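You operate a simulated robot arm through the tools that you are given. There is no shell and no other tool. Be economical: measure what you need, move in short steps, check, and stop when the job is done.

Carry out the task below with a simulated robot arm. There is one attempt and no reset: what you move stays moved.

Task
Change the winder's cone to pink and set the dial to FAST.
Fine: free the thread first; the old cone goes on its peg in the rack; then hold the new thread.

Only the result counts: the job must be done as asked and must still hold three seconds after the hand-in. Knocking over, shifting, dropping, spilling or breaking anything else fails it.

Robot
A 6-joint arm with a two-finger parallel gripper, fixed in place. Base frame: the origin is at the foot of the arm, x ahead of it, y to its left, z up; the work surface is at about z = 0.79. Readings come in m, rad, newtons and seconds.
With the tool pointing down near the work surface it reaches from about 0.26 to 0.68 m from the base axis. Its first joint turns from -1.152 to 1.152 rad. Payload 2.9 kg.
The TCP is the grasp point between the finger pads, 0.03 m short of the fingertips. In the tool frame z runs along the fingers and y along their closing line. The gripper opens to 0.11 m. The fingers are 0.02 m wide and 0.01 m thick; the gripper's body (0.048 by 0.112 m) begins 0.055 m behind the TCP.
Orientation is that of the tool frame in the base frame, as a unit quaternion [w, x, y, z]. With the fingers straight down and closing along the base's y, the tool's x points along the base's -x, its y along +y and its z along -z.

Tools
- The arm moves only by the tool send_rows. Its argument "series" is a list of rows, each an object of numbers (a shift or turn left out is 0, a gripper value left out holds the last): "dx", "dy", "dz": the shift along the tool's x, y, z in m; "wx", "wy", "wz": the turn, a rotation vector about the tool's x, y, z in rad; "claw": the gripper command, from -1 (fully open) to 1 (shut), values between in proportion. In form: [{"dx": .., "dy": .., "dz": .., "wx": .., "wy": .., "wz": .., "claw": ..}, ...]. A call has 1 to 8 rows; each row is the pose to reach, as a shift and turn from the pose commanded when the call began, along the tool's axes at that moment. Rows are played at 5 a second. More than 0.05 m and 0.15 rad between two rows, or a gripper value outside its range, and nothing of the call is played. A pose out of reach is approached as far as the arm can. The call stops where the force on the tool passes 60 N (or 10 N more than at its start, if that is more) or the arm is blocked; 0.2 s more then pass. Each finger travels about 0.108 m/s and halts on what it meets, pressing with about 30 N; the grip force reading is that of the motor and also rises with nothing between the fingers. The clock runs only during rows and for 0.2 s after the last one: add rows that repeat a pose to give the fingers time. It gives the time, the measured TCP pose, the force on the tool (base axes), the opening and the grip force at its end, in the units of the frame above (readings bear some noise), with the torque about the TCP (base axes, N m) and any sound that the robot's microphone picked up.
- Cameras (640 x 400 px; columns grow to the right, rows downward): "scene" is fixed at [0.064, 0.4195, 1.4066]; the picture's right is [-0.87, -0.50, 0.00], its down [-0.18, 0.31, -0.93] and it looks along [0.46, -0.81, -0.36] (base axes); focal length 354 px, centre (320, 200). "wrist" rides on the gripper at [0.072, 0.017, -0.103] in the tool frame; the picture's right is [-0.23, 0.97, 0.00], its down [-0.76, -0.18, -0.62] and it looks along [-0.61, -0.14, 0.78] (tool axes); focal length 222 px, centre (320, 200). There is no depth. A picture from a camera that has moved, and an enlarged one, comes with that camera's place and axes in the base frame and with its lens.
- grab_frame(camera): a new picture of that camera. It takes no simulated time.
- enlarge(camera, box): a new picture of the part [left, top, right, bottom] of that camera's present view, enlarged. It takes no simulated time.
- job_done(): hands the job in; it is judged then, once.

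Go step by step. Nothing tells you positions but the pictures and the camera data: compare them with the known pose of the tool, close in by small moves and look again before you grip or let go. The budget is 120 turns and 68 pictures, counting those below and the enlarged ones. Unless the task says otherwise, let go and move clear before handing in, and close with one line.

The tools are called after "Call:" as name(argument=value, ...) on one line, values as JSON. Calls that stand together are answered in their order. send_rows: Moves the arm, as the interface text tells. Its arguments: {"type":"object","properties":{"series":{"type":"array","items":{"type":"object","properties":{"dx":{"type":"number"},"dy":{"type":"number"},"dz":{"type":"number"},"wx":{"type":"number"},"wy":{"type":"number"},"wz":{"type":"number"},"claw":{"type":"number"}}}}},"required":["series"]} The other tools are called the same way: grab_frame (camera) takes a picture; enlarge (camera, box) takes an enlarged picture of a part of a camera's view; job_done () hands the job in.

At the start:

```text
time_s: 0.0
position: [0.2945, -0.2648, 1.1674]
ee_rot: [0.0, -0.001, 1.0, 0.0]
ft_force: [-0.3, 0.8, 1.2]
wrist_torque: [0.02, -0.02, 0.02]
grip_width: 0.1097
grasp_force: 0.0
```

scene: 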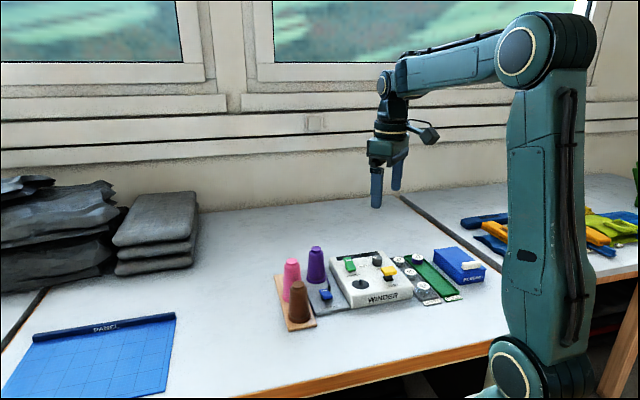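
wrist: 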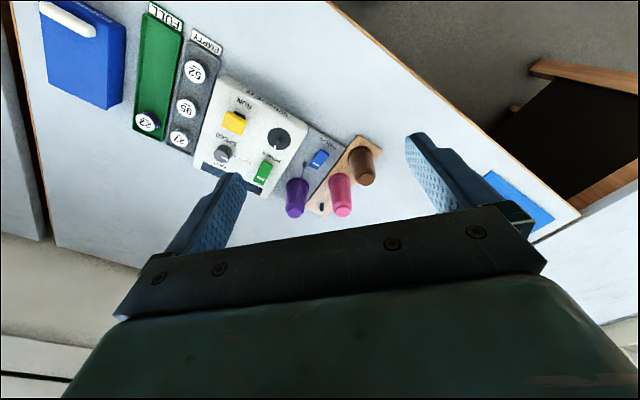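

I see a winder with a purple cone mounted on it, a rack with pink and brown cones, and several levers and dials. I'll enlarge both views to read the details.

Call:
enlarge(camera="scene", box=[260, 220, 500, 350])

Call:
enlarge(camera="wrist", box=[180, 70, 400, 230])

```text
2.67 times, centred on (380, 285) of scene
camera zoom: at [0.064, 0.4195, 1.4066], right [-0.87, -0.5, 0.0], down [-0.18, 0.31, -0.93], along [0.46, -0.81, -0.36], focal length 945 px, centre (160, -27)
```

zoom: 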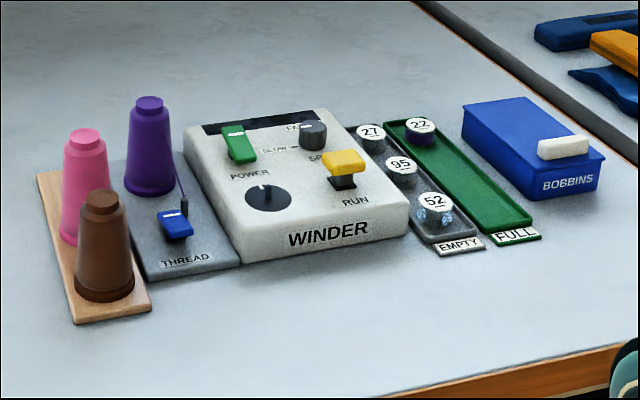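

```text
2.50 times, centred on (290, 150) of wrist
camera zoom: at [0.2214, -0.2465, 1.2713], right [0.23, 0.97, 0.0], down [0.76, -0.18, 0.62], along [0.61, -0.14, -0.78], focal length 555 px, centre (395, 325)
```

zoom: 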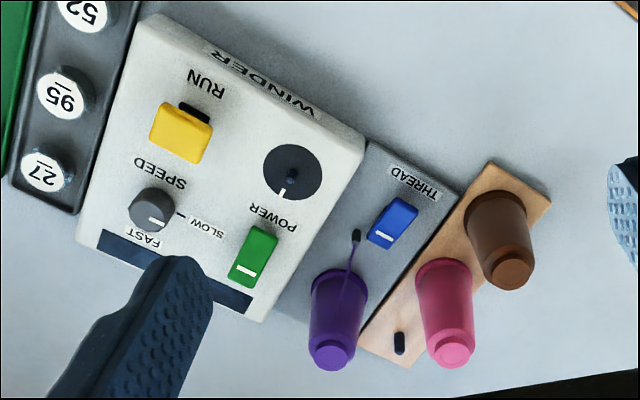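

I take the rack to run diagonally: brown at about (0.475,-0.205), pink at (0.537,-0.272) and the free peg at (0.60,-0.335). Purple is on the winder at about (0.52,-0.39), the blue thread lever at (0.457,-0.303) and the speed knob at (0.385,-0.49). I'll go lower for a closer look.

Call:
send_rows(series=[{"dx": -0.005, "dy": -0.02, "dz": 0.04}, {"dx": -0.01, "dy": -0.04, "dz": 0.08}, {"dx": -0.01, "dy": -0.06, "dz": 0.12}, {"dx": -0.01, "dy": -0.06, "dz": 0.12}])

Call:
grab_frame(camera="wrist")

```text
time_s: 1.0
position: [0.3079, -0.3276, 1.0489]
ee_rot: [0.001, 0.0, 1.0, 0.0]
ft_force: [-1.0, 0.6, -0.2]
wrist_torque: [-0.03, 0.01, -0.01]
grip_width: 0.1101
grasp_force: 0.1
```

```text
63 pictures are left
camera wrist: at [0.2335, -0.3094, 1.1517], right [0.23, 0.97, 0.0], down [0.76, -0.18, 0.62], along [0.61, -0.14, -0.78], focal length 222 px, centre (320, 200)
```

wrist: 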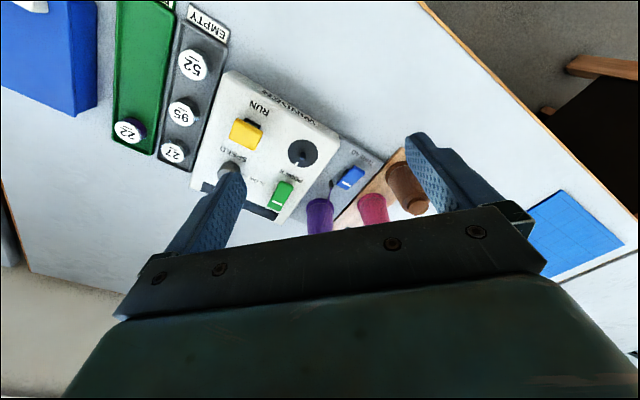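

The layout is confirmed. I'll enlarge the lever, knob and rack areas.

Call:
enlarge(camera="wrist", box=[280, 130, 440, 240])

Call:
enlarge(camera="scene", box=[265, 235, 365, 335])

Call:
enlarge(camera="scene", box=[330, 235, 420, 310])

```text
3.64 times, centred on (360, 185) of wrist
camera zoom: at [0.2335, -0.3094, 1.1517], right [0.23, 0.97, 0.0], down [0.76, -0.18, 0.62], along [0.61, -0.14, -0.78], focal length 808 px, centre (174, 254)
```

zoom: 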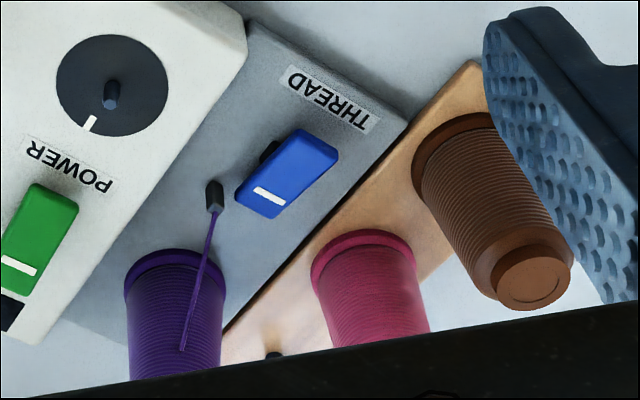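

```text
4.00 times, centred on (315, 285) of scene
camera zoom: at [0.064, 0.4195, 1.4066], right [-0.87, -0.5, 0.0], down [-0.18, 0.31, -0.93], along [0.46, -0.81, -0.36], focal length 1418 px, centre (340, -140)
```

zoom: 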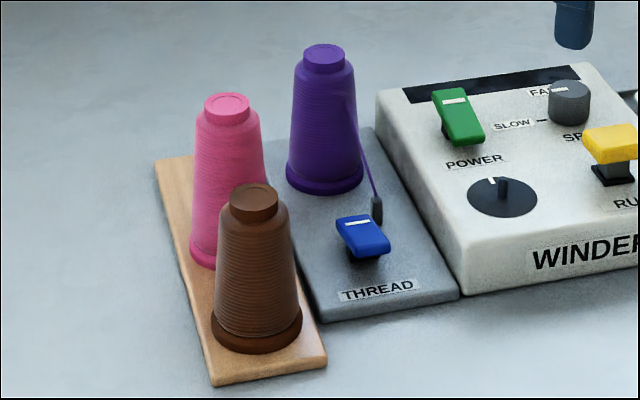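

```text
5.33 times, centred on (375, 272) of scene
camera zoom: at [0.064, 0.4195, 1.4066], right [-0.87, -0.5, 0.0], down [-0.18, 0.31, -0.93], along [0.46, -0.81, -0.36], focal length 1890 px, centre (27, -187)
```

zoom: 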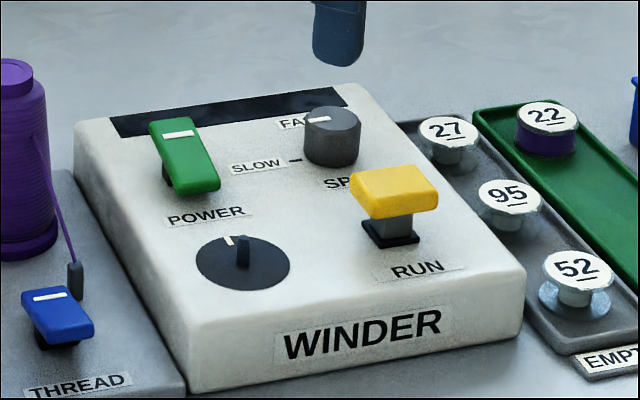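

The blue rocker appears to have its white-mark end pressed (held), so pressing the other end, near (0.441,-0.288), should free the thread. I'll close the fingers and move above it.

Call:
send_rows(series=[{"dx": -0.03, "dy": 0.01, "dz": 0.02, "claw": 1}, {"dx": -0.065, "dy": 0.02, "dz": 0.05}, {"dx": -0.1, "dy": 0.03, "dz": 0.08}, {"dx": -0.135, "dy": 0.038, "dz": 0.11}, {"dx": -0.135, "dy": 0.038, "dz": 0.128}, {"dx": -0.135, "dy": 0.038, "dz": 0.128}])

Call:
enlarge(camera="wrist", box=[220, 60, 420, 220])

Call:
enlarge(camera="scene", box=[265, 225, 385, 325])

```text
time_s: 2.4
position: [0.4432, -0.2875, 0.918]
ee_rot: [0.0, 0.0, 1.0, 0.0]
ft_force: [0.6, 0.5, 0.2]
wrist_torque: [0.01, -0.01, -0.03]
grip_width: 0.0
grasp_force: 30.3
```

```text
2.50 times, centred on (320, 140) of wrist
camera zoom: at [0.369, -0.2693, 1.0218], right [0.23, 0.97, 0.0], down [0.76, -0.18, 0.62], along [0.61, -0.14, -0.78], focal length 555 px, centre (320, 350)
```

zoom: 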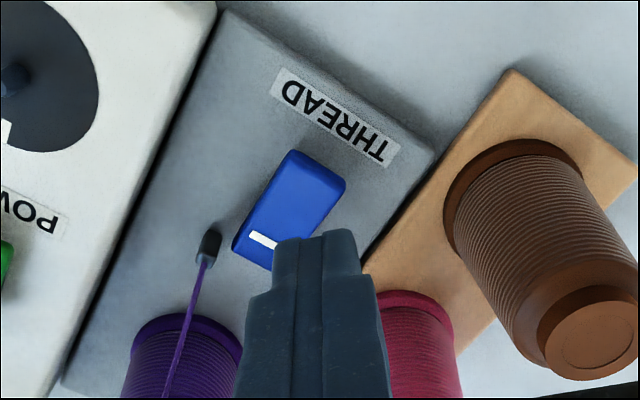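

```text
4.00 times, centred on (325, 275) of scene
camera zoom: at [0.064, 0.4195, 1.4066], right [-0.87, -0.5, 0.0], down [-0.18, 0.31, -0.93], along [0.46, -0.81, -0.36], focal length 1418 px, centre (300, -100)
```

zoom: 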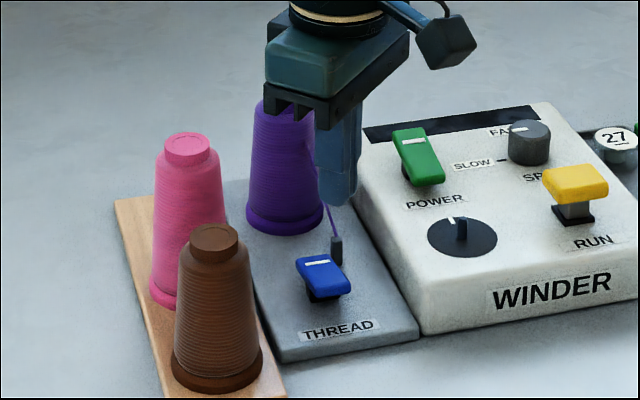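

The fingertip is over the front end of the rocker, about 2 mm off. I'll descend slowly.

Call:
send_rows(series=[{"dx": -0.002, "dy": -0.002, "dz": 0.03}, {"dx": -0.002, "dy": -0.002, "dz": 0.055}, {"dx": -0.002, "dy": -0.002, "dz": 0.062}, {"dx": -0.002, "dy": -0.002, "dz": 0.066}, {"dx": -0.002, "dy": -0.002, "dz": 0.069}])

Call:
enlarge(camera="scene", box=[295, 255, 375, 325])

```text
time_s: 3.6
position: [0.4407, -0.2889, 0.8499]
ee_rot: [0.0, 0.0, 1.0, 0.0]
ft_force: [-0.1, -0.3, 0.7]
wrist_torque: [0.0, -0.01, 0.01]
grip_width: 0.0001
grasp_force: 30.0
```

```text
5.71 times, centred on (335, 290) of scene
camera zoom: at [0.064, 0.4195, 1.4066], right [-0.87, -0.5, 0.0], down [-0.18, 0.31, -0.93], along [0.46, -0.81, -0.36], focal length 2025 px, centre (234, -314)
```

zoom: 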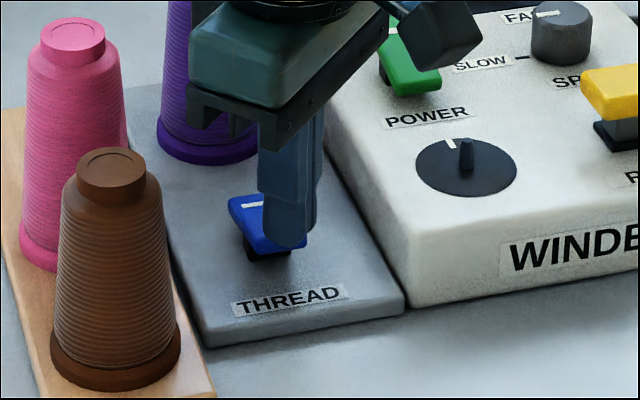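

The tip is just over the front end with no contact yet, so I'll continue down.

Call:
send_rows(series=[{"dz": 0.003}, {"dz": 0.006}, {"dz": 0.009}, {"dz": 0.011}])

Call:
enlarge(camera="scene", box=[295, 255, 375, 325])

```text
time_s: 4.6
position: [0.4422, -0.2893, 0.8401]
ee_rot: [0.0, 0.0, 1.0, 0.0]
ft_force: [-0.3, -0.3, 1.0]
wrist_torque: [-0.01, -0.01, -0.04]
grip_width: 0.0001
grasp_force: 30.2
```

```text
5.71 times, centred on (335, 290) of scene
camera zoom: at [0.064, 0.4195, 1.4066], right [-0.87, -0.5, 0.0], down [-0.18, 0.31, -0.93], along [0.46, -0.81, -0.36], focal length 2025 px, centre (234, -314)
```

zoom: 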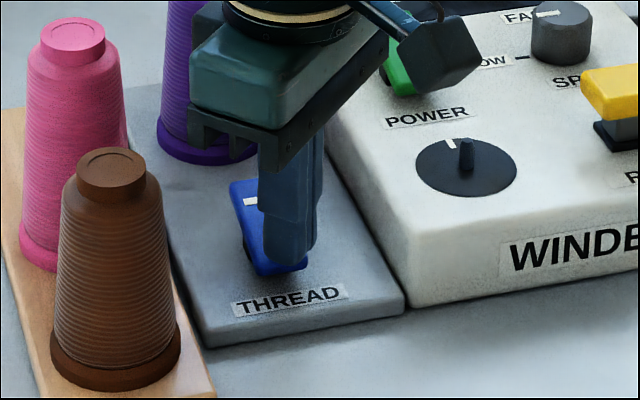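

The rocker flipped to free. I'll lift, turn the tool 46° so the fingers close across the rack line, and open them.

Call:
send_rows(series=[{"dz": -0.04}, {"dz": -0.08}, {"dx": -0.005, "dy": -0.01, "dz": -0.11, "wz": 0.13, "claw": -0.2}, {"dx": -0.01, "dy": -0.02, "dz": -0.13, "wz": 0.27}, {"dx": -0.01, "dy": -0.029, "dz": -0.15, "wz": 0.4}, {"dx": -0.01, "dy": -0.029, "dz": -0.16, "wz": 0.54}, {"dx": -0.01, "dy": -0.029, "dz": -0.16, "wz": 0.67}, {"dx": -0.01, "dy": -0.029, "dz": -0.16, "wz": 0.8}])

Call:
grab_frame(camera="wrist")

Call:
enlarge(camera="scene", box=[265, 225, 385, 325])

```text
time_s: 6.4
position: [0.4509, -0.3183, 0.9998]
ee_rot: [0.0, 0.391, 0.92, 0.0]
ft_force: [0.4, 0.4, 0.1]
wrist_torque: [0.0, 0.01, -0.02]
grip_width: 0.0661
grasp_force: 0.3
```

```text
55 pictures are left
camera wrist: at [0.412, -0.2523, 1.1035], right [0.86, 0.51, 0.0], down [0.4, -0.67, 0.62], along [0.32, -0.53, -0.78], focal length 222 px, centre (320, 200)
```

wrist: 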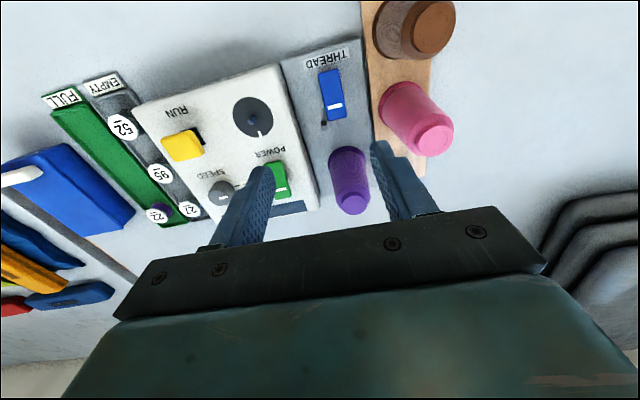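

```text
4.00 times, centred on (325, 275) of scene
camera zoom: at [0.064, 0.4195, 1.4066], right [-0.87, -0.5, 0.0], down [-0.18, 0.31, -0.93], along [0.46, -0.81, -0.36], focal length 1418 px, centre (300, -100)
```

zoom: 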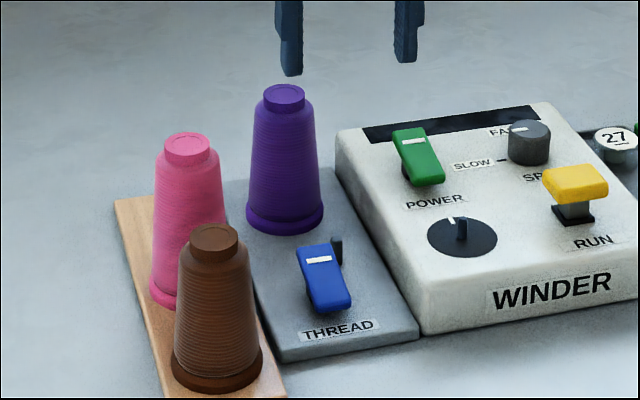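

The thread is free: it has vanished from the eyelet. I now put purple at about (0.524,-0.371) with its top near z 0.905, and I'll hover over it to check alignment.

Call:
send_rows(series=[{"dx": -0.045, "dy": 0.008}, {"dx": -0.0903, "dy": 0.016}, {"dx": -0.0903, "dy": 0.016, "dz": 0.03}, {"dx": -0.0903, "dy": 0.016, "dz": 0.046}])

Call:
enlarge(camera="wrist", box=[220, 90, 420, 215])

Call:
enlarge(camera="scene", box=[265, 215, 385, 315])

```text
time_s: 7.4
position: [0.5262, -0.3705, 0.9548]
ee_rot: [-0.001, 0.389, 0.921, 0.001]
ft_force: [0.3, -0.8, 0.2]
wrist_torque: [0.0, 0.0, 0.02]
grip_width: 0.0659
grasp_force: 0.2
```

```text
3.20 times, centred on (320, 152) of wrist
camera zoom: at [0.4871, -0.3052, 1.057], right [0.86, 0.52, 0.0], down [0.4, -0.67, 0.62], along [0.32, -0.53, -0.78], focal length 711 px, centre (320, 352)
```

zoom: 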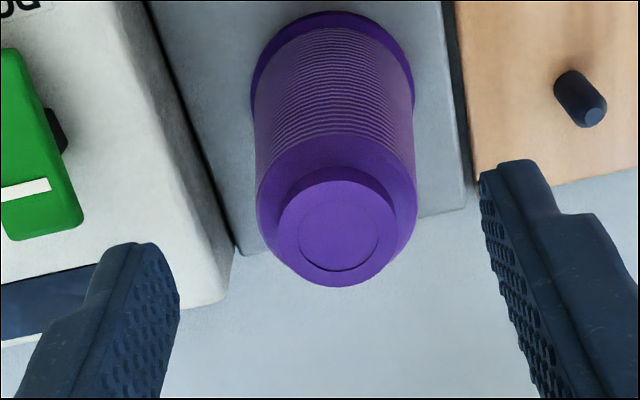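

```text
4.00 times, centred on (325, 265) of scene
camera zoom: at [0.064, 0.4195, 1.4066], right [-0.87, -0.5, 0.0], down [-0.18, 0.31, -0.93], along [0.46, -0.81, -0.36], focal length 1418 px, centre (300, -60)
```

zoom: 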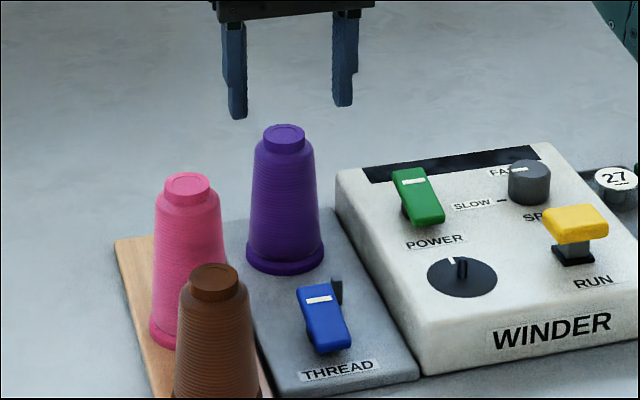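

The purple cone's centre is offset from the TCP by tool (-0.012, +0.002). The free peg sits at tool (-0.031, +0.085), about 0.028 m tall. I'll narrow the opening to about 0.058 to clear the winder, centre on the cone and descend to z 0.88.

Call:
send_rows(series=[{"dx": -0.012, "dy": 0.002, "claw": -0.06}, {"dx": -0.012, "dy": 0.002, "dz": 0.02}, {"dx": -0.012, "dy": 0.002, "dz": 0.035}, {"dx": -0.012, "dy": 0.002, "dz": 0.035}])

Call:
enlarge(camera="wrist", box=[220, 90, 420, 215])

```text
time_s: 8.4
position: [0.536, -0.38, 0.919]
ee_rot: [0.0, 0.39, 0.921, 0.0]
ft_force: [0.7, 0.1, 0.1]
wrist_torque: [0.04, -0.01, 0.01]
grip_width: 0.0581
grasp_force: 0.0
```

```text
3.20 times, centred on (320, 152) of wrist
camera zoom: at [0.4967, -0.3139, 1.023], right [0.86, 0.52, 0.0], down [0.4, -0.67, 0.62], along [0.32, -0.53, -0.78], focal length 711 px, centre (320, 352)
```

zoom: 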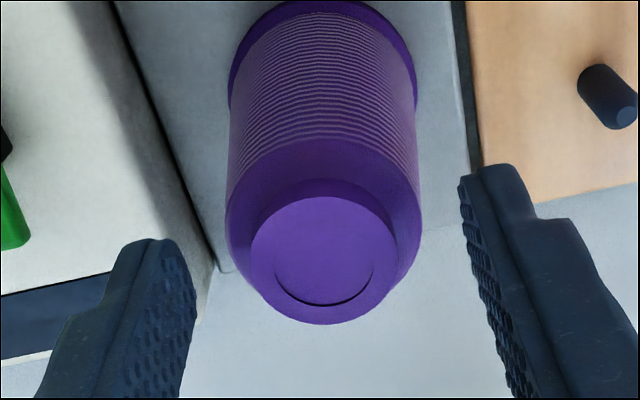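

It is centred within 2 mm. I'll descend 0.039 more and grip.

Call:
send_rows(series=[{"dx": 0.001, "dy": 0.001, "dz": 0.015}, {"dx": 0.001, "dy": 0.001, "dz": 0.03}, {"dx": 0.001, "dy": 0.001, "dz": 0.039}, {"dx": 0.001, "dy": 0.001, "dz": 0.039, "claw": 0.4}, {"dx": 0.001, "dy": 0.001, "dz": 0.039, "claw": 0.4}, {"dx": 0.001, "dy": 0.001, "dz": 0.039, "claw": 0.4}])

Call:
enlarge(camera="scene", box=[265, 215, 385, 315])

```text
time_s: 9.8
position: [0.5355, -0.3781, 0.8807]
ee_rot: [0.0, 0.39, 0.921, 0.0]
ft_force: [-2.8, -1.2, 5.2]
wrist_torque: [0.04, 0.18, 0.05]
grip_width: 0.0489
grasp_force: 30.1
```

```text
4.00 times, centred on (325, 265) of scene
camera zoom: at [0.0639, 0.4196, 1.4066], right [-0.87, -0.5, 0.0], down [-0.18, 0.31, -0.93], along [0.46, -0.81, -0.36], focal length 1418 px, centre (300, -60)
```

zoom: 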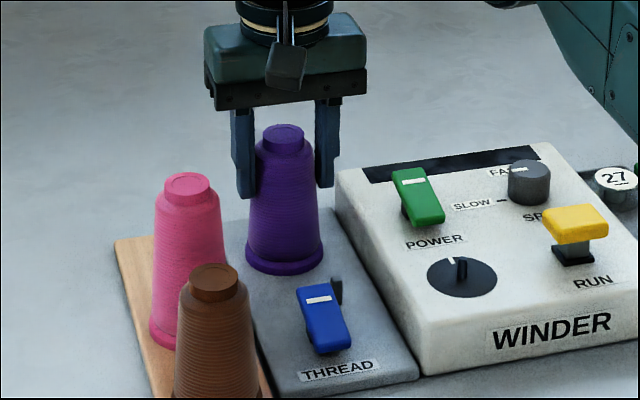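

The grip reads 0.049 m at 30 N. I'll lift straight up in small steps.

Call:
send_rows(series=[{"dz": -0.01, "claw": 1}, {"dz": -0.02}, {"dz": -0.03}, {"dz": -0.045}, {"dz": -0.065}, {"dz": -0.08}, {"dz": -0.08}])

Call:
enlarge(camera="scene", box=[255, 175, 395, 315])

Call:
grab_frame(camera="wrist")

```text
time_s: 11.4
position: [0.5359, -0.3774, 0.9601]
ee_rot: [0.0, 0.389, 0.921, 0.0]
ft_force: [0.1, -0.3, -1.8]
wrist_torque: [0.01, 0.02, 0.01]
grip_width: 0.0488
grasp_force: 29.4
```

```text
2.86 times, centred on (325, 245) of scene
camera zoom: at [0.0641, 0.4195, 1.4066], right [-0.87, -0.5, 0.0], down [-0.18, 0.31, -0.93], along [0.46, -0.81, -0.36], focal length 1013 px, centre (306, 71)
```

zoom: 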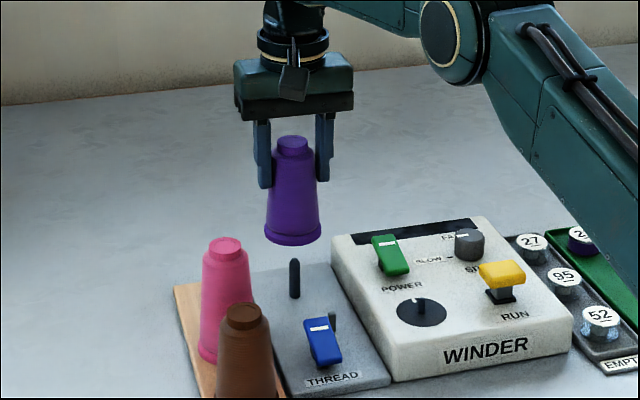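

```text
48 pictures are left
camera wrist: at [0.4969, -0.3114, 1.0623], right [0.86, 0.52, 0.0], down [0.4, -0.67, 0.62], along [0.32, -0.53, -0.78], focal length 222 px, centre (320, 200)
```

wrist: 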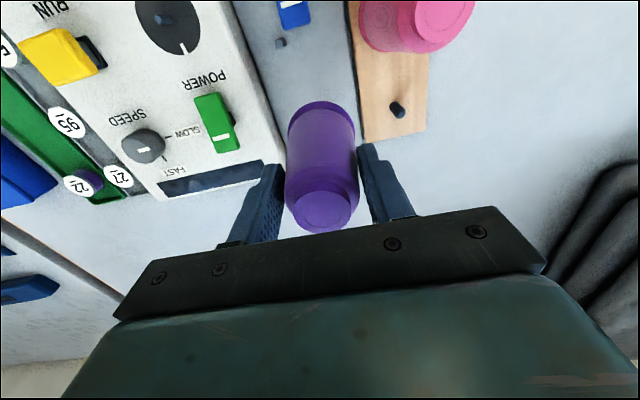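

The purple cone is lifted cleanly. I'll refine the free peg's position before moving there.

Call:
enlarge(camera="wrist", box=[340, 60, 460, 150])

```text
4.44 times, centred on (400, 105) of wrist
camera zoom: at [0.4969, -0.3114, 1.0623], right [0.86, 0.52, 0.0], down [0.4, -0.67, 0.62], along [0.32, -0.53, -0.78], focal length 987 px, centre (-36, 622)
```

zoom: 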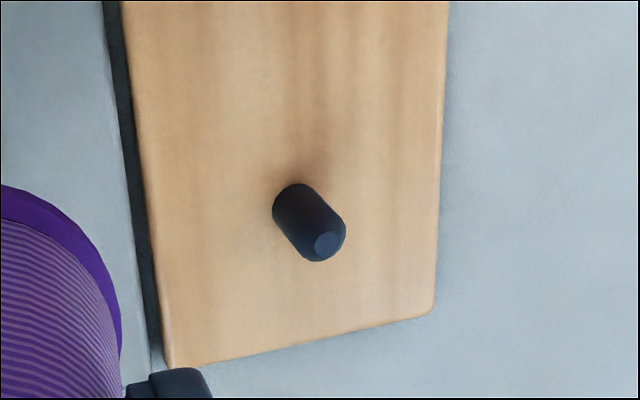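

The peg is at tool (-0.020, +0.082), 0.03 m tall. I'll move the cone over it.

Call:
send_rows(series=[{"dx": -0.007, "dy": 0.03}, {"dx": -0.014, "dy": 0.06}, {"dx": -0.02, "dy": 0.082}, {"dx": -0.02, "dy": 0.082}])

Call:
enlarge(camera="wrist", box=[240, 80, 400, 180])

Call:
enlarge(camera="scene", box=[235, 185, 345, 325])

```text
time_s: 12.4
position: [0.5916, -0.3258, 0.9547]
ee_rot: [0.0, 0.39, 0.921, 0.0]
ft_force: [0.5, -0.4, -1.7]
wrist_torque: [0.02, -0.01, 0.01]
grip_width: 0.049
grasp_force: 29.6
out of reach, approached as far as the arm can: row 2, 3, 4
```

```text
4.00 times, centred on (320, 130) of wrist
camera zoom: at [0.5524, -0.2604, 1.0585], right [0.86, 0.52, 0.0], down [0.4, -0.67, 0.62], along [0.32, -0.53, -0.78], focal length 888 px, centre (320, 480)
```

zoom: 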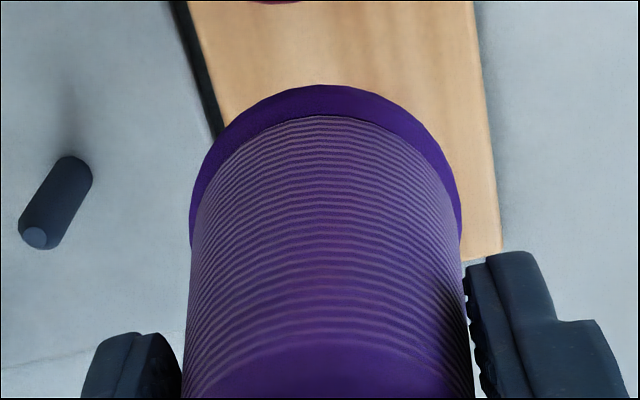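

```text
2.86 times, centred on (290, 255) of scene
camera zoom: at [0.0641, 0.4195, 1.4067], right [-0.87, -0.5, 0.0], down [-0.18, 0.31, -0.93], along [0.46, -0.81, -0.36], focal length 1013 px, centre (406, 43)
```

zoom: 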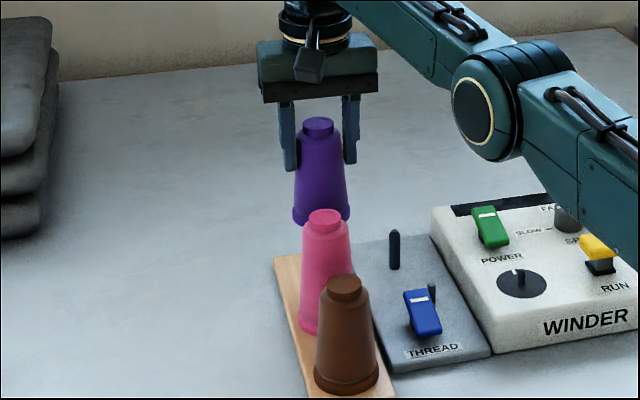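

The free peg, at a radius of about 0.692 m, is out of reach with the tool vertical. Tilting the gripper about its closing axis with the fingers outward gains reach. I'll go back, re-seat the purple cone on the spindle and regrasp it tilted.

Call:
send_rows(series=[{"dx": 0.007, "dy": -0.03}, {"dx": 0.014, "dy": -0.06}, {"dx": 0.02, "dy": -0.082}, {"dx": 0.02, "dy": -0.082}])

Call:
enlarge(camera="wrist", box=[240, 60, 400, 160])

```text
time_s: 13.4
position: [0.5189, -0.367, 0.9559]
ee_rot: [0.001, 0.389, 0.921, 0.0]
ft_force: [0.2, -0.8, -2.1]
wrist_torque: [0.0, 0.0, -0.01]
grip_width: 0.049
grasp_force: 29.7
```

```text
4.00 times, centred on (320, 110) of wrist
camera zoom: at [0.4792, -0.3015, 1.0595], right [0.86, 0.52, 0.0], down [0.4, -0.67, 0.62], along [0.32, -0.53, -0.78], focal length 888 px, centre (320, 560)
```

zoom: 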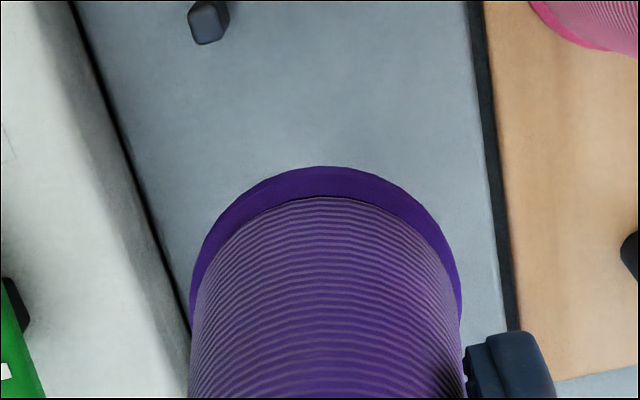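

The command was clipped at the limit, so I'm about 20 mm short of the grasp pose. I'll correct and re-measure.

Call:
send_rows(series=[{"dx": -0.0198, "dy": 0.005, "dz": -0.004}, {"dx": -0.0198, "dy": 0.005, "dz": -0.004}])

Call:
send_rows(series=[{"dx": 0}])

Call:
send_rows(series=[{"dx": 0}])

Call:
enlarge(camera="wrist", box=[340, 60, 460, 150])

```text
time_s: 14.0
position: [0.5359, -0.3797, 0.9593]
ee_rot: [0.001, 0.389, 0.921, -0.001]
ft_force: [-0.1, 0.6, -2.3]
wrist_torque: [0.06, 0.02, 0.01]
grip_width: 0.0491
grasp_force: 29.6
```

```text
time_s: 14.4
position: [0.5371, -0.3781, 0.96]
ee_rot: [0.0, 0.389, 0.921, 0.0]
ft_force: [0.4, -0.4, -1.5]
wrist_torque: [0.02, 0.03, 0.0]
grip_width: 0.049
grasp_force: 29.8
```

```text
time_s: 14.8
position: [0.5353, -0.3783, 0.96]
ee_rot: [0.001, 0.389, 0.921, 0.0]
ft_force: [-0.3, 0.2, -0.5]
wrist_torque: [0.02, -0.01, -0.04]
grip_width: 0.0489
grasp_force: 30.3
```

```text
4.44 times, centred on (400, 105) of wrist
camera zoom: at [0.4968, -0.3135, 1.0631], right [0.86, 0.52, 0.0], down [0.4, -0.67, 0.62], along [0.32, -0.53, -0.78], focal length 987 px, centre (-36, 622)
```

zoom: 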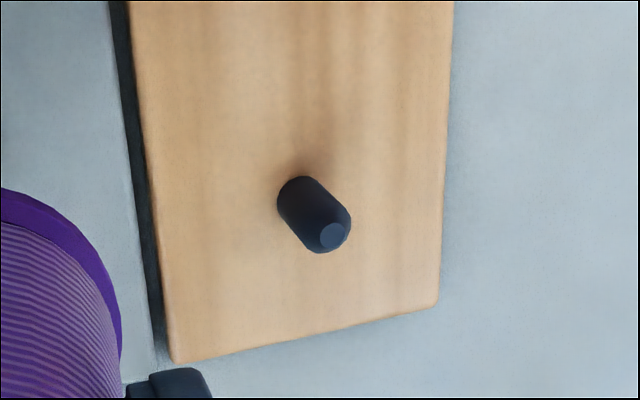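

Comparing the peg's image with the one from just after the lift, I'm about 2 mm too far in e and 1.4 mm short in y. I'll correct that and lower the cone onto the spindle.

Call:
send_rows(series=[{"dx": 0.002, "dy": 0.0014}, {"dx": 0.002, "dy": 0.0014, "dz": 0.02}, {"dx": 0.002, "dy": 0.0014, "dz": 0.035}, {"dx": 0.002, "dy": 0.0014, "dz": 0.045}, {"dx": 0.002, "dy": 0.0014, "dz": 0.055}, {"dx": 0.002, "dy": 0.0014, "dz": 0.065}])

Call:
enlarge(camera="scene", box=[265, 215, 385, 315])

```text
time_s: 16.2
position: [0.5359, -0.377, 0.8967]
ee_rot: [0.0, 0.388, 0.921, 0.001]
ft_force: [-0.1, 0.3, -1.8]
wrist_torque: [-0.02, 0.01, 0.0]
grip_width: 0.0489
grasp_force: 29.8
```

```text
4.00 times, centred on (325, 265) of scene
camera zoom: at [0.0641, 0.4195, 1.4066], right [-0.87, -0.5, 0.0], down [-0.18, 0.31, -0.93], along [0.46, -0.81, -0.36], focal length 1418 px, centre (300, -60)
```

zoom: 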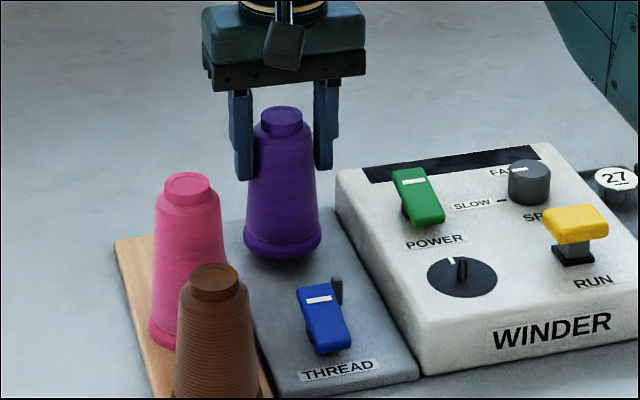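

It is sliding onto the spindle with no resistance. I'll lower the last 15 mm.

Call:
send_rows(series=[{"dz": 0.006}, {"dz": 0.011}, {"dz": 0.014}, {"dz": 0.0155}, {"dz": 0.0165}])

```text
time_s: 17.4
position: [0.5358, -0.3771, 0.8802]
ee_rot: [0.001, 0.391, 0.921, 0.0]
ft_force: [-3.5, 0.2, 4.2]
wrist_torque: [0.09, 0.11, 0.03]
grip_width: 0.0486
grasp_force: 30.1
```

It is seated (4 N). I'll open slightly, tilt the gripper by 0.30 rad in place with the fingers outward, and check.

Call:
send_rows(series=[{"claw": -0.06}, {"claw": -0.06}, {"wy": -0.1}, {"wy": -0.2}, {"wy": -0.3}, {"wy": -0.3}])

Call:
enlarge(camera="scene", box=[265, 215, 385, 315])

Call:
grab_frame(camera="wrist")

```text
time_s: 18.8
position: [0.5351, -0.3751, 0.8787]
ee_rot: [0.138, 0.384, 0.911, -0.058]
ft_force: [-0.5, -0.8, 0.2]
wrist_torque: [0.02, -0.02, -0.04]
grip_width: 0.0583
grasp_force: 0.1
```

```text
4.00 times, centred on (325, 265) of scene
camera zoom: at [0.064, 0.4195, 1.4066], right [-0.87, -0.5, 0.0], down [-0.18, 0.31, -0.93], along [0.46, -0.81, -0.36], focal length 1418 px, centre (300, -60)
```

zoom: 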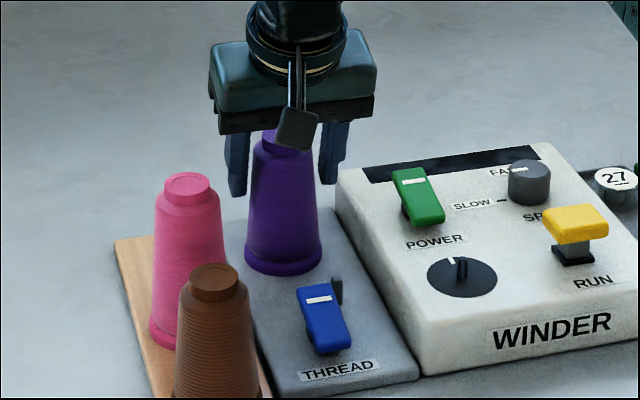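

```text
40 pictures are left
camera wrist: at [0.4765, -0.2911, 0.9569], right [0.85, 0.52, 0.07], down [0.25, -0.51, 0.82], along [0.46, -0.68, -0.57], focal length 222 px, centre (320, 200)
```

wrist: 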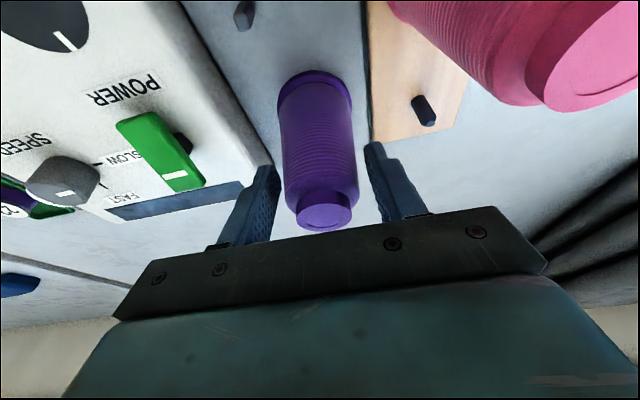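

The gripper is tilted and clear of everything. I'll shift back 5 mm so the pads centre on the cone, grip, and lift vertically.

Call:
send_rows(series=[{"dx": 0.0048, "dz": -0.0015}, {"dx": 0.0048, "dz": -0.0015, "claw": 1}, {"dx": 0.0048, "dz": -0.0015, "claw": 1}, {"dx": 0.0048, "dz": -0.0015, "claw": 1}, {"dx": 0.0048, "dz": -0.0015, "claw": 1}])

Call:
send_rows(series=[{"dx": -0.003, "dz": -0.0096}, {"dx": -0.0059, "dz": -0.0191}, {"dx": -0.0089, "dz": -0.0287}, {"dx": -0.0133, "dz": -0.043}, {"dx": -0.0192, "dz": -0.062}, {"dx": -0.0236, "dz": -0.0764}, {"dx": -0.0236, "dz": -0.0764}])

Call:
enlarge(camera="scene", box=[255, 175, 395, 315])

Call:
enlarge(camera="wrist", box=[240, 50, 480, 200])

```text
time_s: 20.0
position: [0.5324, -0.3719, 0.8798]
ee_rot: [0.138, 0.385, 0.91, -0.059]
ft_force: [0.1, 0.4, 0.8]
wrist_torque: [-0.02, -0.01, -0.06]
grip_width: 0.0487
grasp_force: 30.2
```

```text
time_s: 21.6
position: [0.5331, -0.3721, 0.9598]
ee_rot: [0.138, 0.385, 0.911, -0.058]
ft_force: [0.1, -0.6, -1.7]
wrist_torque: [-0.01, 0.0, -0.03]
grip_width: 0.0486
grasp_force: 29.8
```

```text
2.86 times, centred on (325, 245) of scene
camera zoom: at [0.0641, 0.4195, 1.4066], right [-0.87, -0.5, 0.0], down [-0.18, 0.31, -0.93], along [0.46, -0.81, -0.36], focal length 1013 px, centre (306, 71)
```

zoom: 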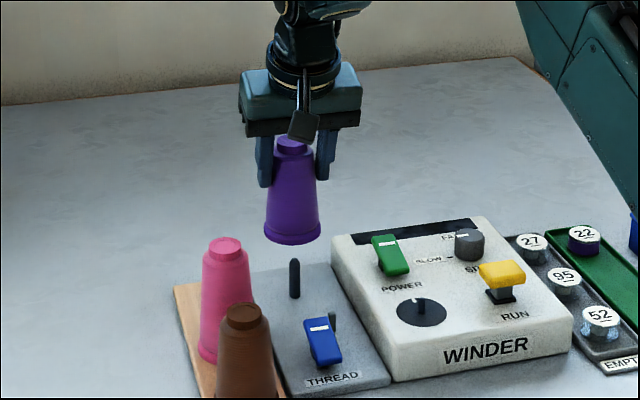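

```text
2.67 times, centred on (360, 125) of wrist
camera zoom: at [0.4745, -0.288, 1.037], right [0.85, 0.52, 0.07], down [0.25, -0.51, 0.82], along [0.46, -0.68, -0.57], focal length 592 px, centre (213, 400)
```

zoom: 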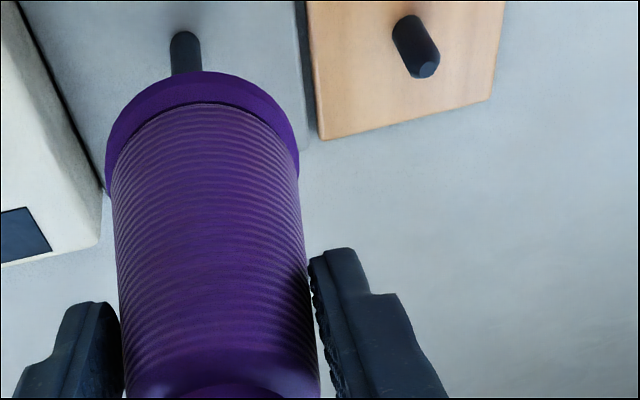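

The cone is held upright. From this picture the spindle-to-peg offset is (-0.018 in x0, +0.082 in y), so I'll move over the peg.

Call:
send_rows(series=[{"dx": -0.0057, "dy": 0.027, "dz": 0.0018}, {"dx": -0.0115, "dy": 0.055, "dz": 0.0035}, {"dx": -0.0172, "dy": 0.0817, "dz": 0.0053}, {"dx": -0.0172, "dy": 0.0817, "dz": 0.0053}])

Call:
enlarge(camera="wrist", box=[220, 50, 420, 190])

Call:
enlarge(camera="scene", box=[235, 185, 345, 325])

```text
time_s: 22.6
position: [0.6054, -0.3292, 0.9585]
ee_rot: [0.138, 0.385, 0.911, -0.058]
ft_force: [-0.3, -0.2, -1.6]
wrist_torque: [0.0, 0.03, 0.02]
grip_width: 0.0487
grasp_force: 30.0
```

```text
2.86 times, centred on (320, 120) of wrist
camera zoom: at [0.547, -0.2441, 1.0348], right [0.85, 0.52, 0.07], down [0.25, -0.51, 0.82], along [0.46, -0.68, -0.57], focal length 635 px, centre (320, 429)
```

zoom: 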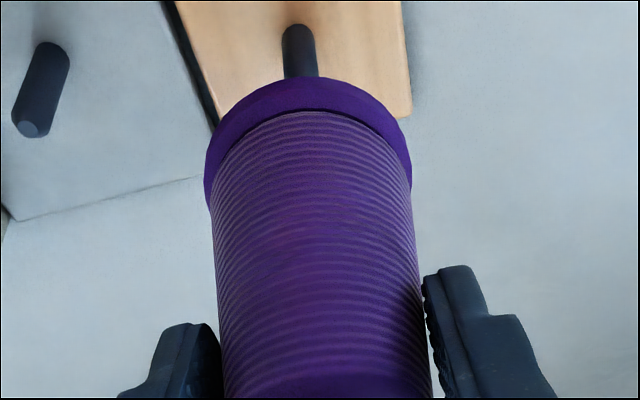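

```text
2.86 times, centred on (290, 255) of scene
camera zoom: at [0.0641, 0.4195, 1.4066], right [-0.87, -0.5, 0.0], down [-0.18, 0.31, -0.93], along [0.46, -0.81, -0.36], focal length 1013 px, centre (406, 43)
```

zoom: 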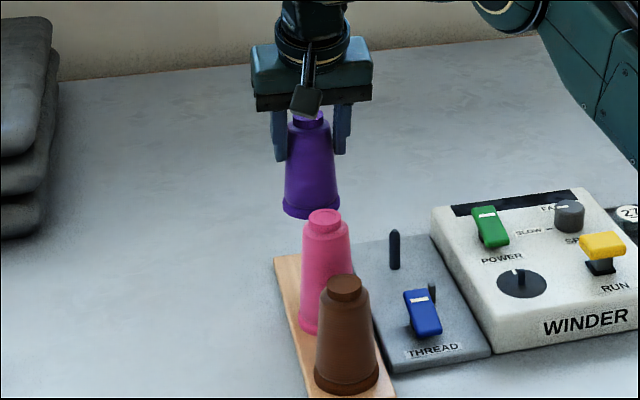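

Compared directly with the view over the spindle, the peg sits about 3.3 mm off in y and 2 mm off in e. I'll correct and recheck with the same crop.

Call:
send_rows(series=[{"dx": 0.0019, "dy": 0.0033, "dz": -0.0006}, {"dx": 0.0019, "dy": 0.0033, "dz": -0.0006}])

Call:
enlarge(camera="wrist", box=[240, 50, 480, 200])

```text
time_s: 23.2
position: [0.6053, -0.3253, 0.9574]
ee_rot: [0.137, 0.386, 0.91, -0.058]
ft_force: [0.7, -0.3, -1.0]
wrist_torque: [-0.01, 0.0, 0.0]
grip_width: 0.0486
grasp_force: 30.2
```

```text
2.67 times, centred on (360, 125) of wrist
camera zoom: at [0.5469, -0.2403, 1.036], right [0.85, 0.52, 0.07], down [0.25, -0.51, 0.82], along [0.46, -0.68, -0.57], focal length 592 px, centre (213, 400)
```

zoom: 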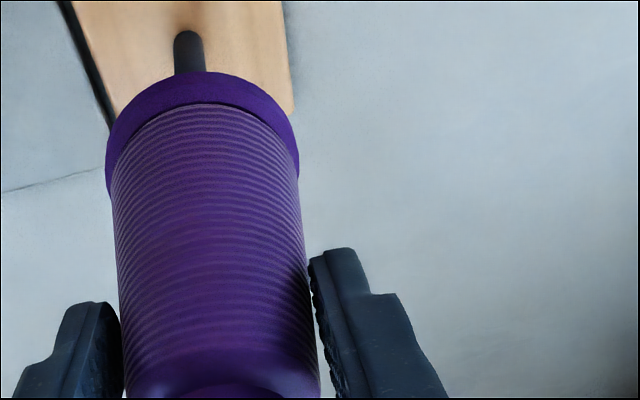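

Nearly matched; one more 1.5 mm in y. Then I'll lower slowly while watching the force.

Call:
send_rows(series=[{"dy": 0.0015}, {"dx": 0.0059, "dy": 0.0015, "dz": 0.0191}, {"dx": 0.0103, "dy": 0.0015, "dz": 0.0334}, {"dx": 0.0133, "dy": 0.0015, "dz": 0.043}, {"dx": 0.0148, "dy": 0.0015, "dz": 0.0477}, {"dx": 0.0163, "dy": 0.0015, "dz": 0.0525}, {"dx": 0.0177, "dy": 0.0015, "dz": 0.0573}])

Call:
enlarge(camera="scene", box=[235, 185, 345, 325])

Call:
grab_frame(camera="wrist")

```text
time_s: 24.8
position: [0.6061, -0.3247, 0.8994]
ee_rot: [0.137, 0.385, 0.911, -0.058]
ft_force: [-0.1, -0.8, -1.9]
wrist_torque: [0.04, 0.03, 0.01]
grip_width: 0.0484
grasp_force: 29.5
```

```text
2.86 times, centred on (290, 255) of scene
camera zoom: at [0.0641, 0.4195, 1.4066], right [-0.87, -0.5, 0.0], down [-0.18, 0.31, -0.93], along [0.46, -0.81, -0.36], focal length 1013 px, centre (406, 43)
```

zoom: 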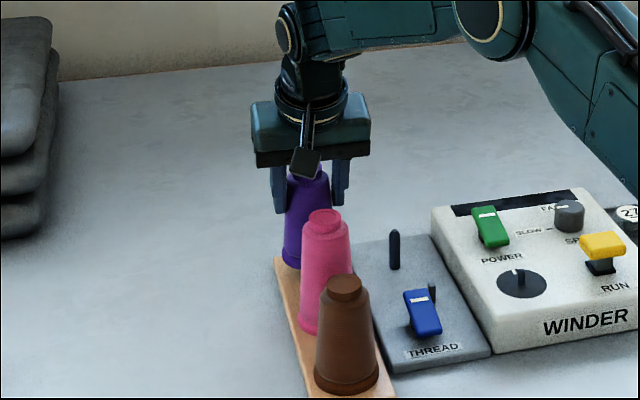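

```text
33 pictures are left
camera wrist: at [0.5473, -0.2396, 0.9771], right [0.85, 0.52, 0.07], down [0.25, -0.51, 0.82], along [0.46, -0.68, -0.57], focal length 222 px, centre (320, 200)
```

wrist: 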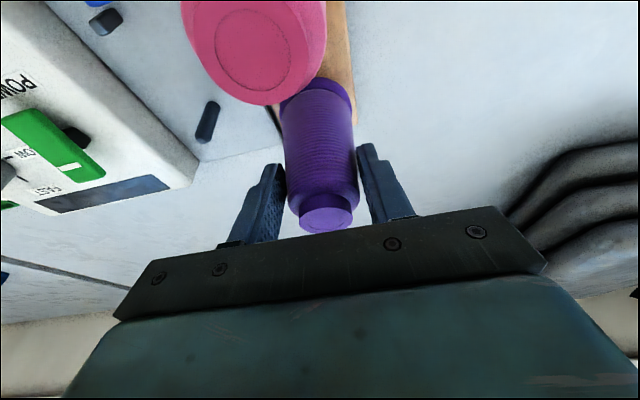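

No resistance, and the rim should already be past the peg tip. I'll continue the last ~20 mm gently until contact.

Call:
send_rows(series=[{"dx": 0.0015, "dz": 0.0048}, {"dx": 0.003, "dz": 0.0096}, {"dx": 0.0044, "dz": 0.0143}, {"dx": 0.0053, "dz": 0.0172}, {"dx": 0.0059, "dz": 0.0191}])

Call:
send_rows(series=[{"dx": 0}])

Call:
enlarge(camera="wrist", box=[240, 50, 400, 150])

```text
time_s: 26.0
position: [0.6059, -0.3246, 0.8793]
ee_rot: [0.138, 0.385, 0.911, -0.058]
ft_force: [1.0, -0.1, -1.4]
wrist_torque: [0.06, 0.01, 0.0]
grip_width: 0.0486
grasp_force: 30.2
```

```text
time_s: 26.4
position: [0.6042, -0.3242, 0.8794]
ee_rot: [0.137, 0.386, 0.911, -0.058]
ft_force: [-0.8, 0.4, -0.8]
wrist_torque: [0.01, 0.03, -0.02]
grip_width: 0.0484
grasp_force: 29.8
```

```text
4.00 times, centred on (320, 100) of wrist
camera zoom: at [0.5471, -0.2394, 0.9568], right [0.85, 0.52, 0.07], down [0.25, -0.51, 0.82], along [0.46, -0.68, -0.57], focal length 888 px, centre (320, 600)
```

zoom: 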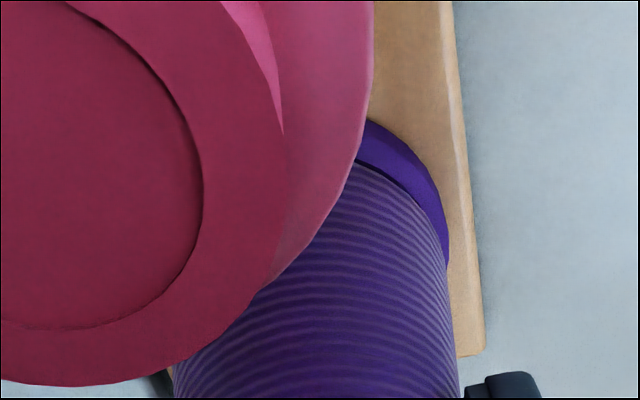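

There is no seating contact yet, so the rack top is slightly lower than the winder plate. I'll go down in 1 mm steps.

Call:
send_rows(series=[{"dx": 0.0003, "dz": 0.001}, {"dx": 0.0006, "dz": 0.0019}, {"dx": 0.0009, "dz": 0.0029}, {"dx": 0.0009, "dz": 0.0029}])

Call:
send_rows(series=[{"dx": 0.0003, "dz": 0.001}, {"dx": 0.0006, "dz": 0.0019}, {"dx": 0.0009, "dz": 0.0029}])

```text
time_s: 27.4
position: [0.6058, -0.3238, 0.879]
ee_rot: [0.14, 0.385, 0.91, -0.058]
ft_force: [0.4, 0.7, 8.5]
wrist_torque: [0.1, 0.16, -0.01]
grip_width: 0.0486
grasp_force: 29.9
```

```text
time_s: 28.2
position: [0.6058, -0.3246, 0.878]
ee_rot: [0.142, 0.385, 0.91, -0.058]
ft_force: [-12.6, 5.1, 32.9]
wrist_torque: [0.02, 0.48, -0.09]
grip_width: 0.0483
grasp_force: 30.8
```

It is seated (33 N press). I'll back off the press, open slightly, and look.

Call:
send_rows(series=[{"dx": -0.0013, "dz": -0.0043}, {"dx": -0.0013, "dz": -0.0043}])

Call:
send_rows(series=[{"claw": -0.06}, {"claw": -0.06}, {"claw": -0.06}])

Call:
enlarge(camera="scene", box=[235, 185, 345, 325])

```text
time_s: 28.8
position: [0.6065, -0.3248, 0.8788]
ee_rot: [0.139, 0.386, 0.91, -0.058]
ft_force: [3.5, -4.0, 8.9]
wrist_torque: [-0.59, -0.68, -0.07]
grip_width: 0.0483
grasp_force: 29.8
```

```text
time_s: 29.6
position: [0.6048, -0.324, 0.8786]
ee_rot: [0.137, 0.385, 0.911, -0.058]
ft_force: [0.0, 0.1, 0.6]
wrist_torque: [-0.01, 0.01, 0.01]
grip_width: 0.0583
grasp_force: 0.0
```

```text
2.86 times, centred on (290, 255) of scene
camera zoom: at [0.064, 0.4195, 1.4066], right [-0.87, -0.5, 0.0], down [-0.18, 0.31, -0.93], along [0.46, -0.81, -0.36], focal length 1013 px, centre (406, 43)
```

zoom: 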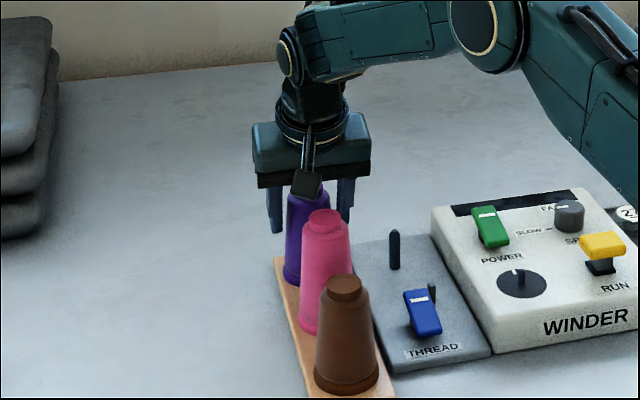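

Purple is standing on its peg. I'll rise vertically, then level the tool and back off to view the pink cone.

Call:
send_rows(series=[{"dx": -0.0059, "dz": -0.0191}, {"dx": -0.0148, "dz": -0.0478}, {"dx": -0.0266, "dz": -0.086}, {"dx": -0.0325, "dz": -0.105}])

Call:
send_rows(series=[{"dx": 0.03, "dz": -0.0093, "wy": 0.1}, {"dx": 0.06, "dz": -0.0186, "wy": 0.2}, {"dx": 0.09, "dz": -0.028, "wy": 0.3}, {"dx": 0.1, "dz": -0.031, "wy": 0.3}, {"dx": 0.1, "dz": -0.031, "wy": 0.3}])

Call:
grab_frame(camera="wrist")

Call:
enlarge(camera="scene", box=[235, 185, 405, 325])

```text
time_s: 30.6
position: [0.6035, -0.3244, 0.9883]
ee_rot: [0.137, 0.385, 0.911, -0.058]
ft_force: [-1.2, 0.1, 1.4]
wrist_torque: [-0.02, -0.01, 0.01]
grip_width: 0.0585
grasp_force: 0.0
```

```text
time_s: 31.8
position: [0.533, -0.2482, 0.9881]
ee_rot: [0.0, 0.389, 0.921, 0.001]
ft_force: [0.3, -0.5, 0.6]
wrist_torque: [0.02, 0.0, -0.02]
grip_width: 0.0582
grasp_force: 0.0
```

```text
30 pictures are left
camera wrist: at [0.4929, -0.1831, 1.0912], right [0.86, 0.52, 0.0], down [0.4, -0.67, 0.62], along [0.32, -0.53, -0.78], focal length 222 px, centre (320, 200)
```

wrist: 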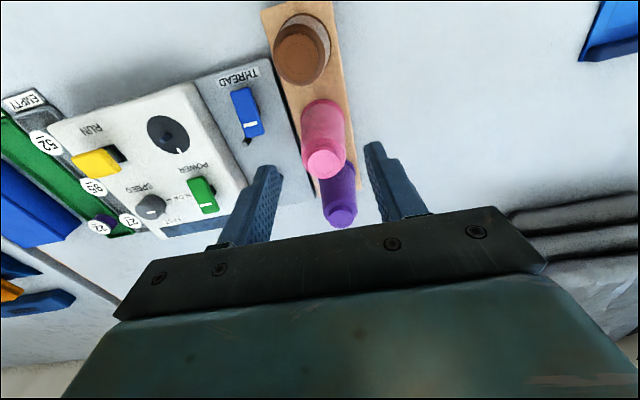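

```text
2.86 times, centred on (320, 255) of scene
camera zoom: at [0.064, 0.4195, 1.4066], right [-0.87, -0.5, 0.0], down [-0.18, 0.31, -0.93], along [0.46, -0.81, -0.36], focal length 1013 px, centre (320, 43)
```

zoom: 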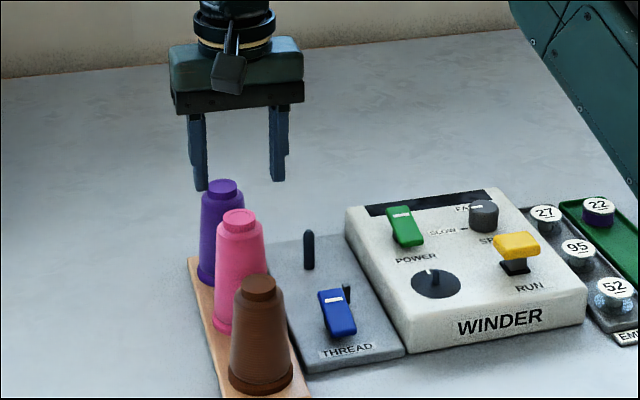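

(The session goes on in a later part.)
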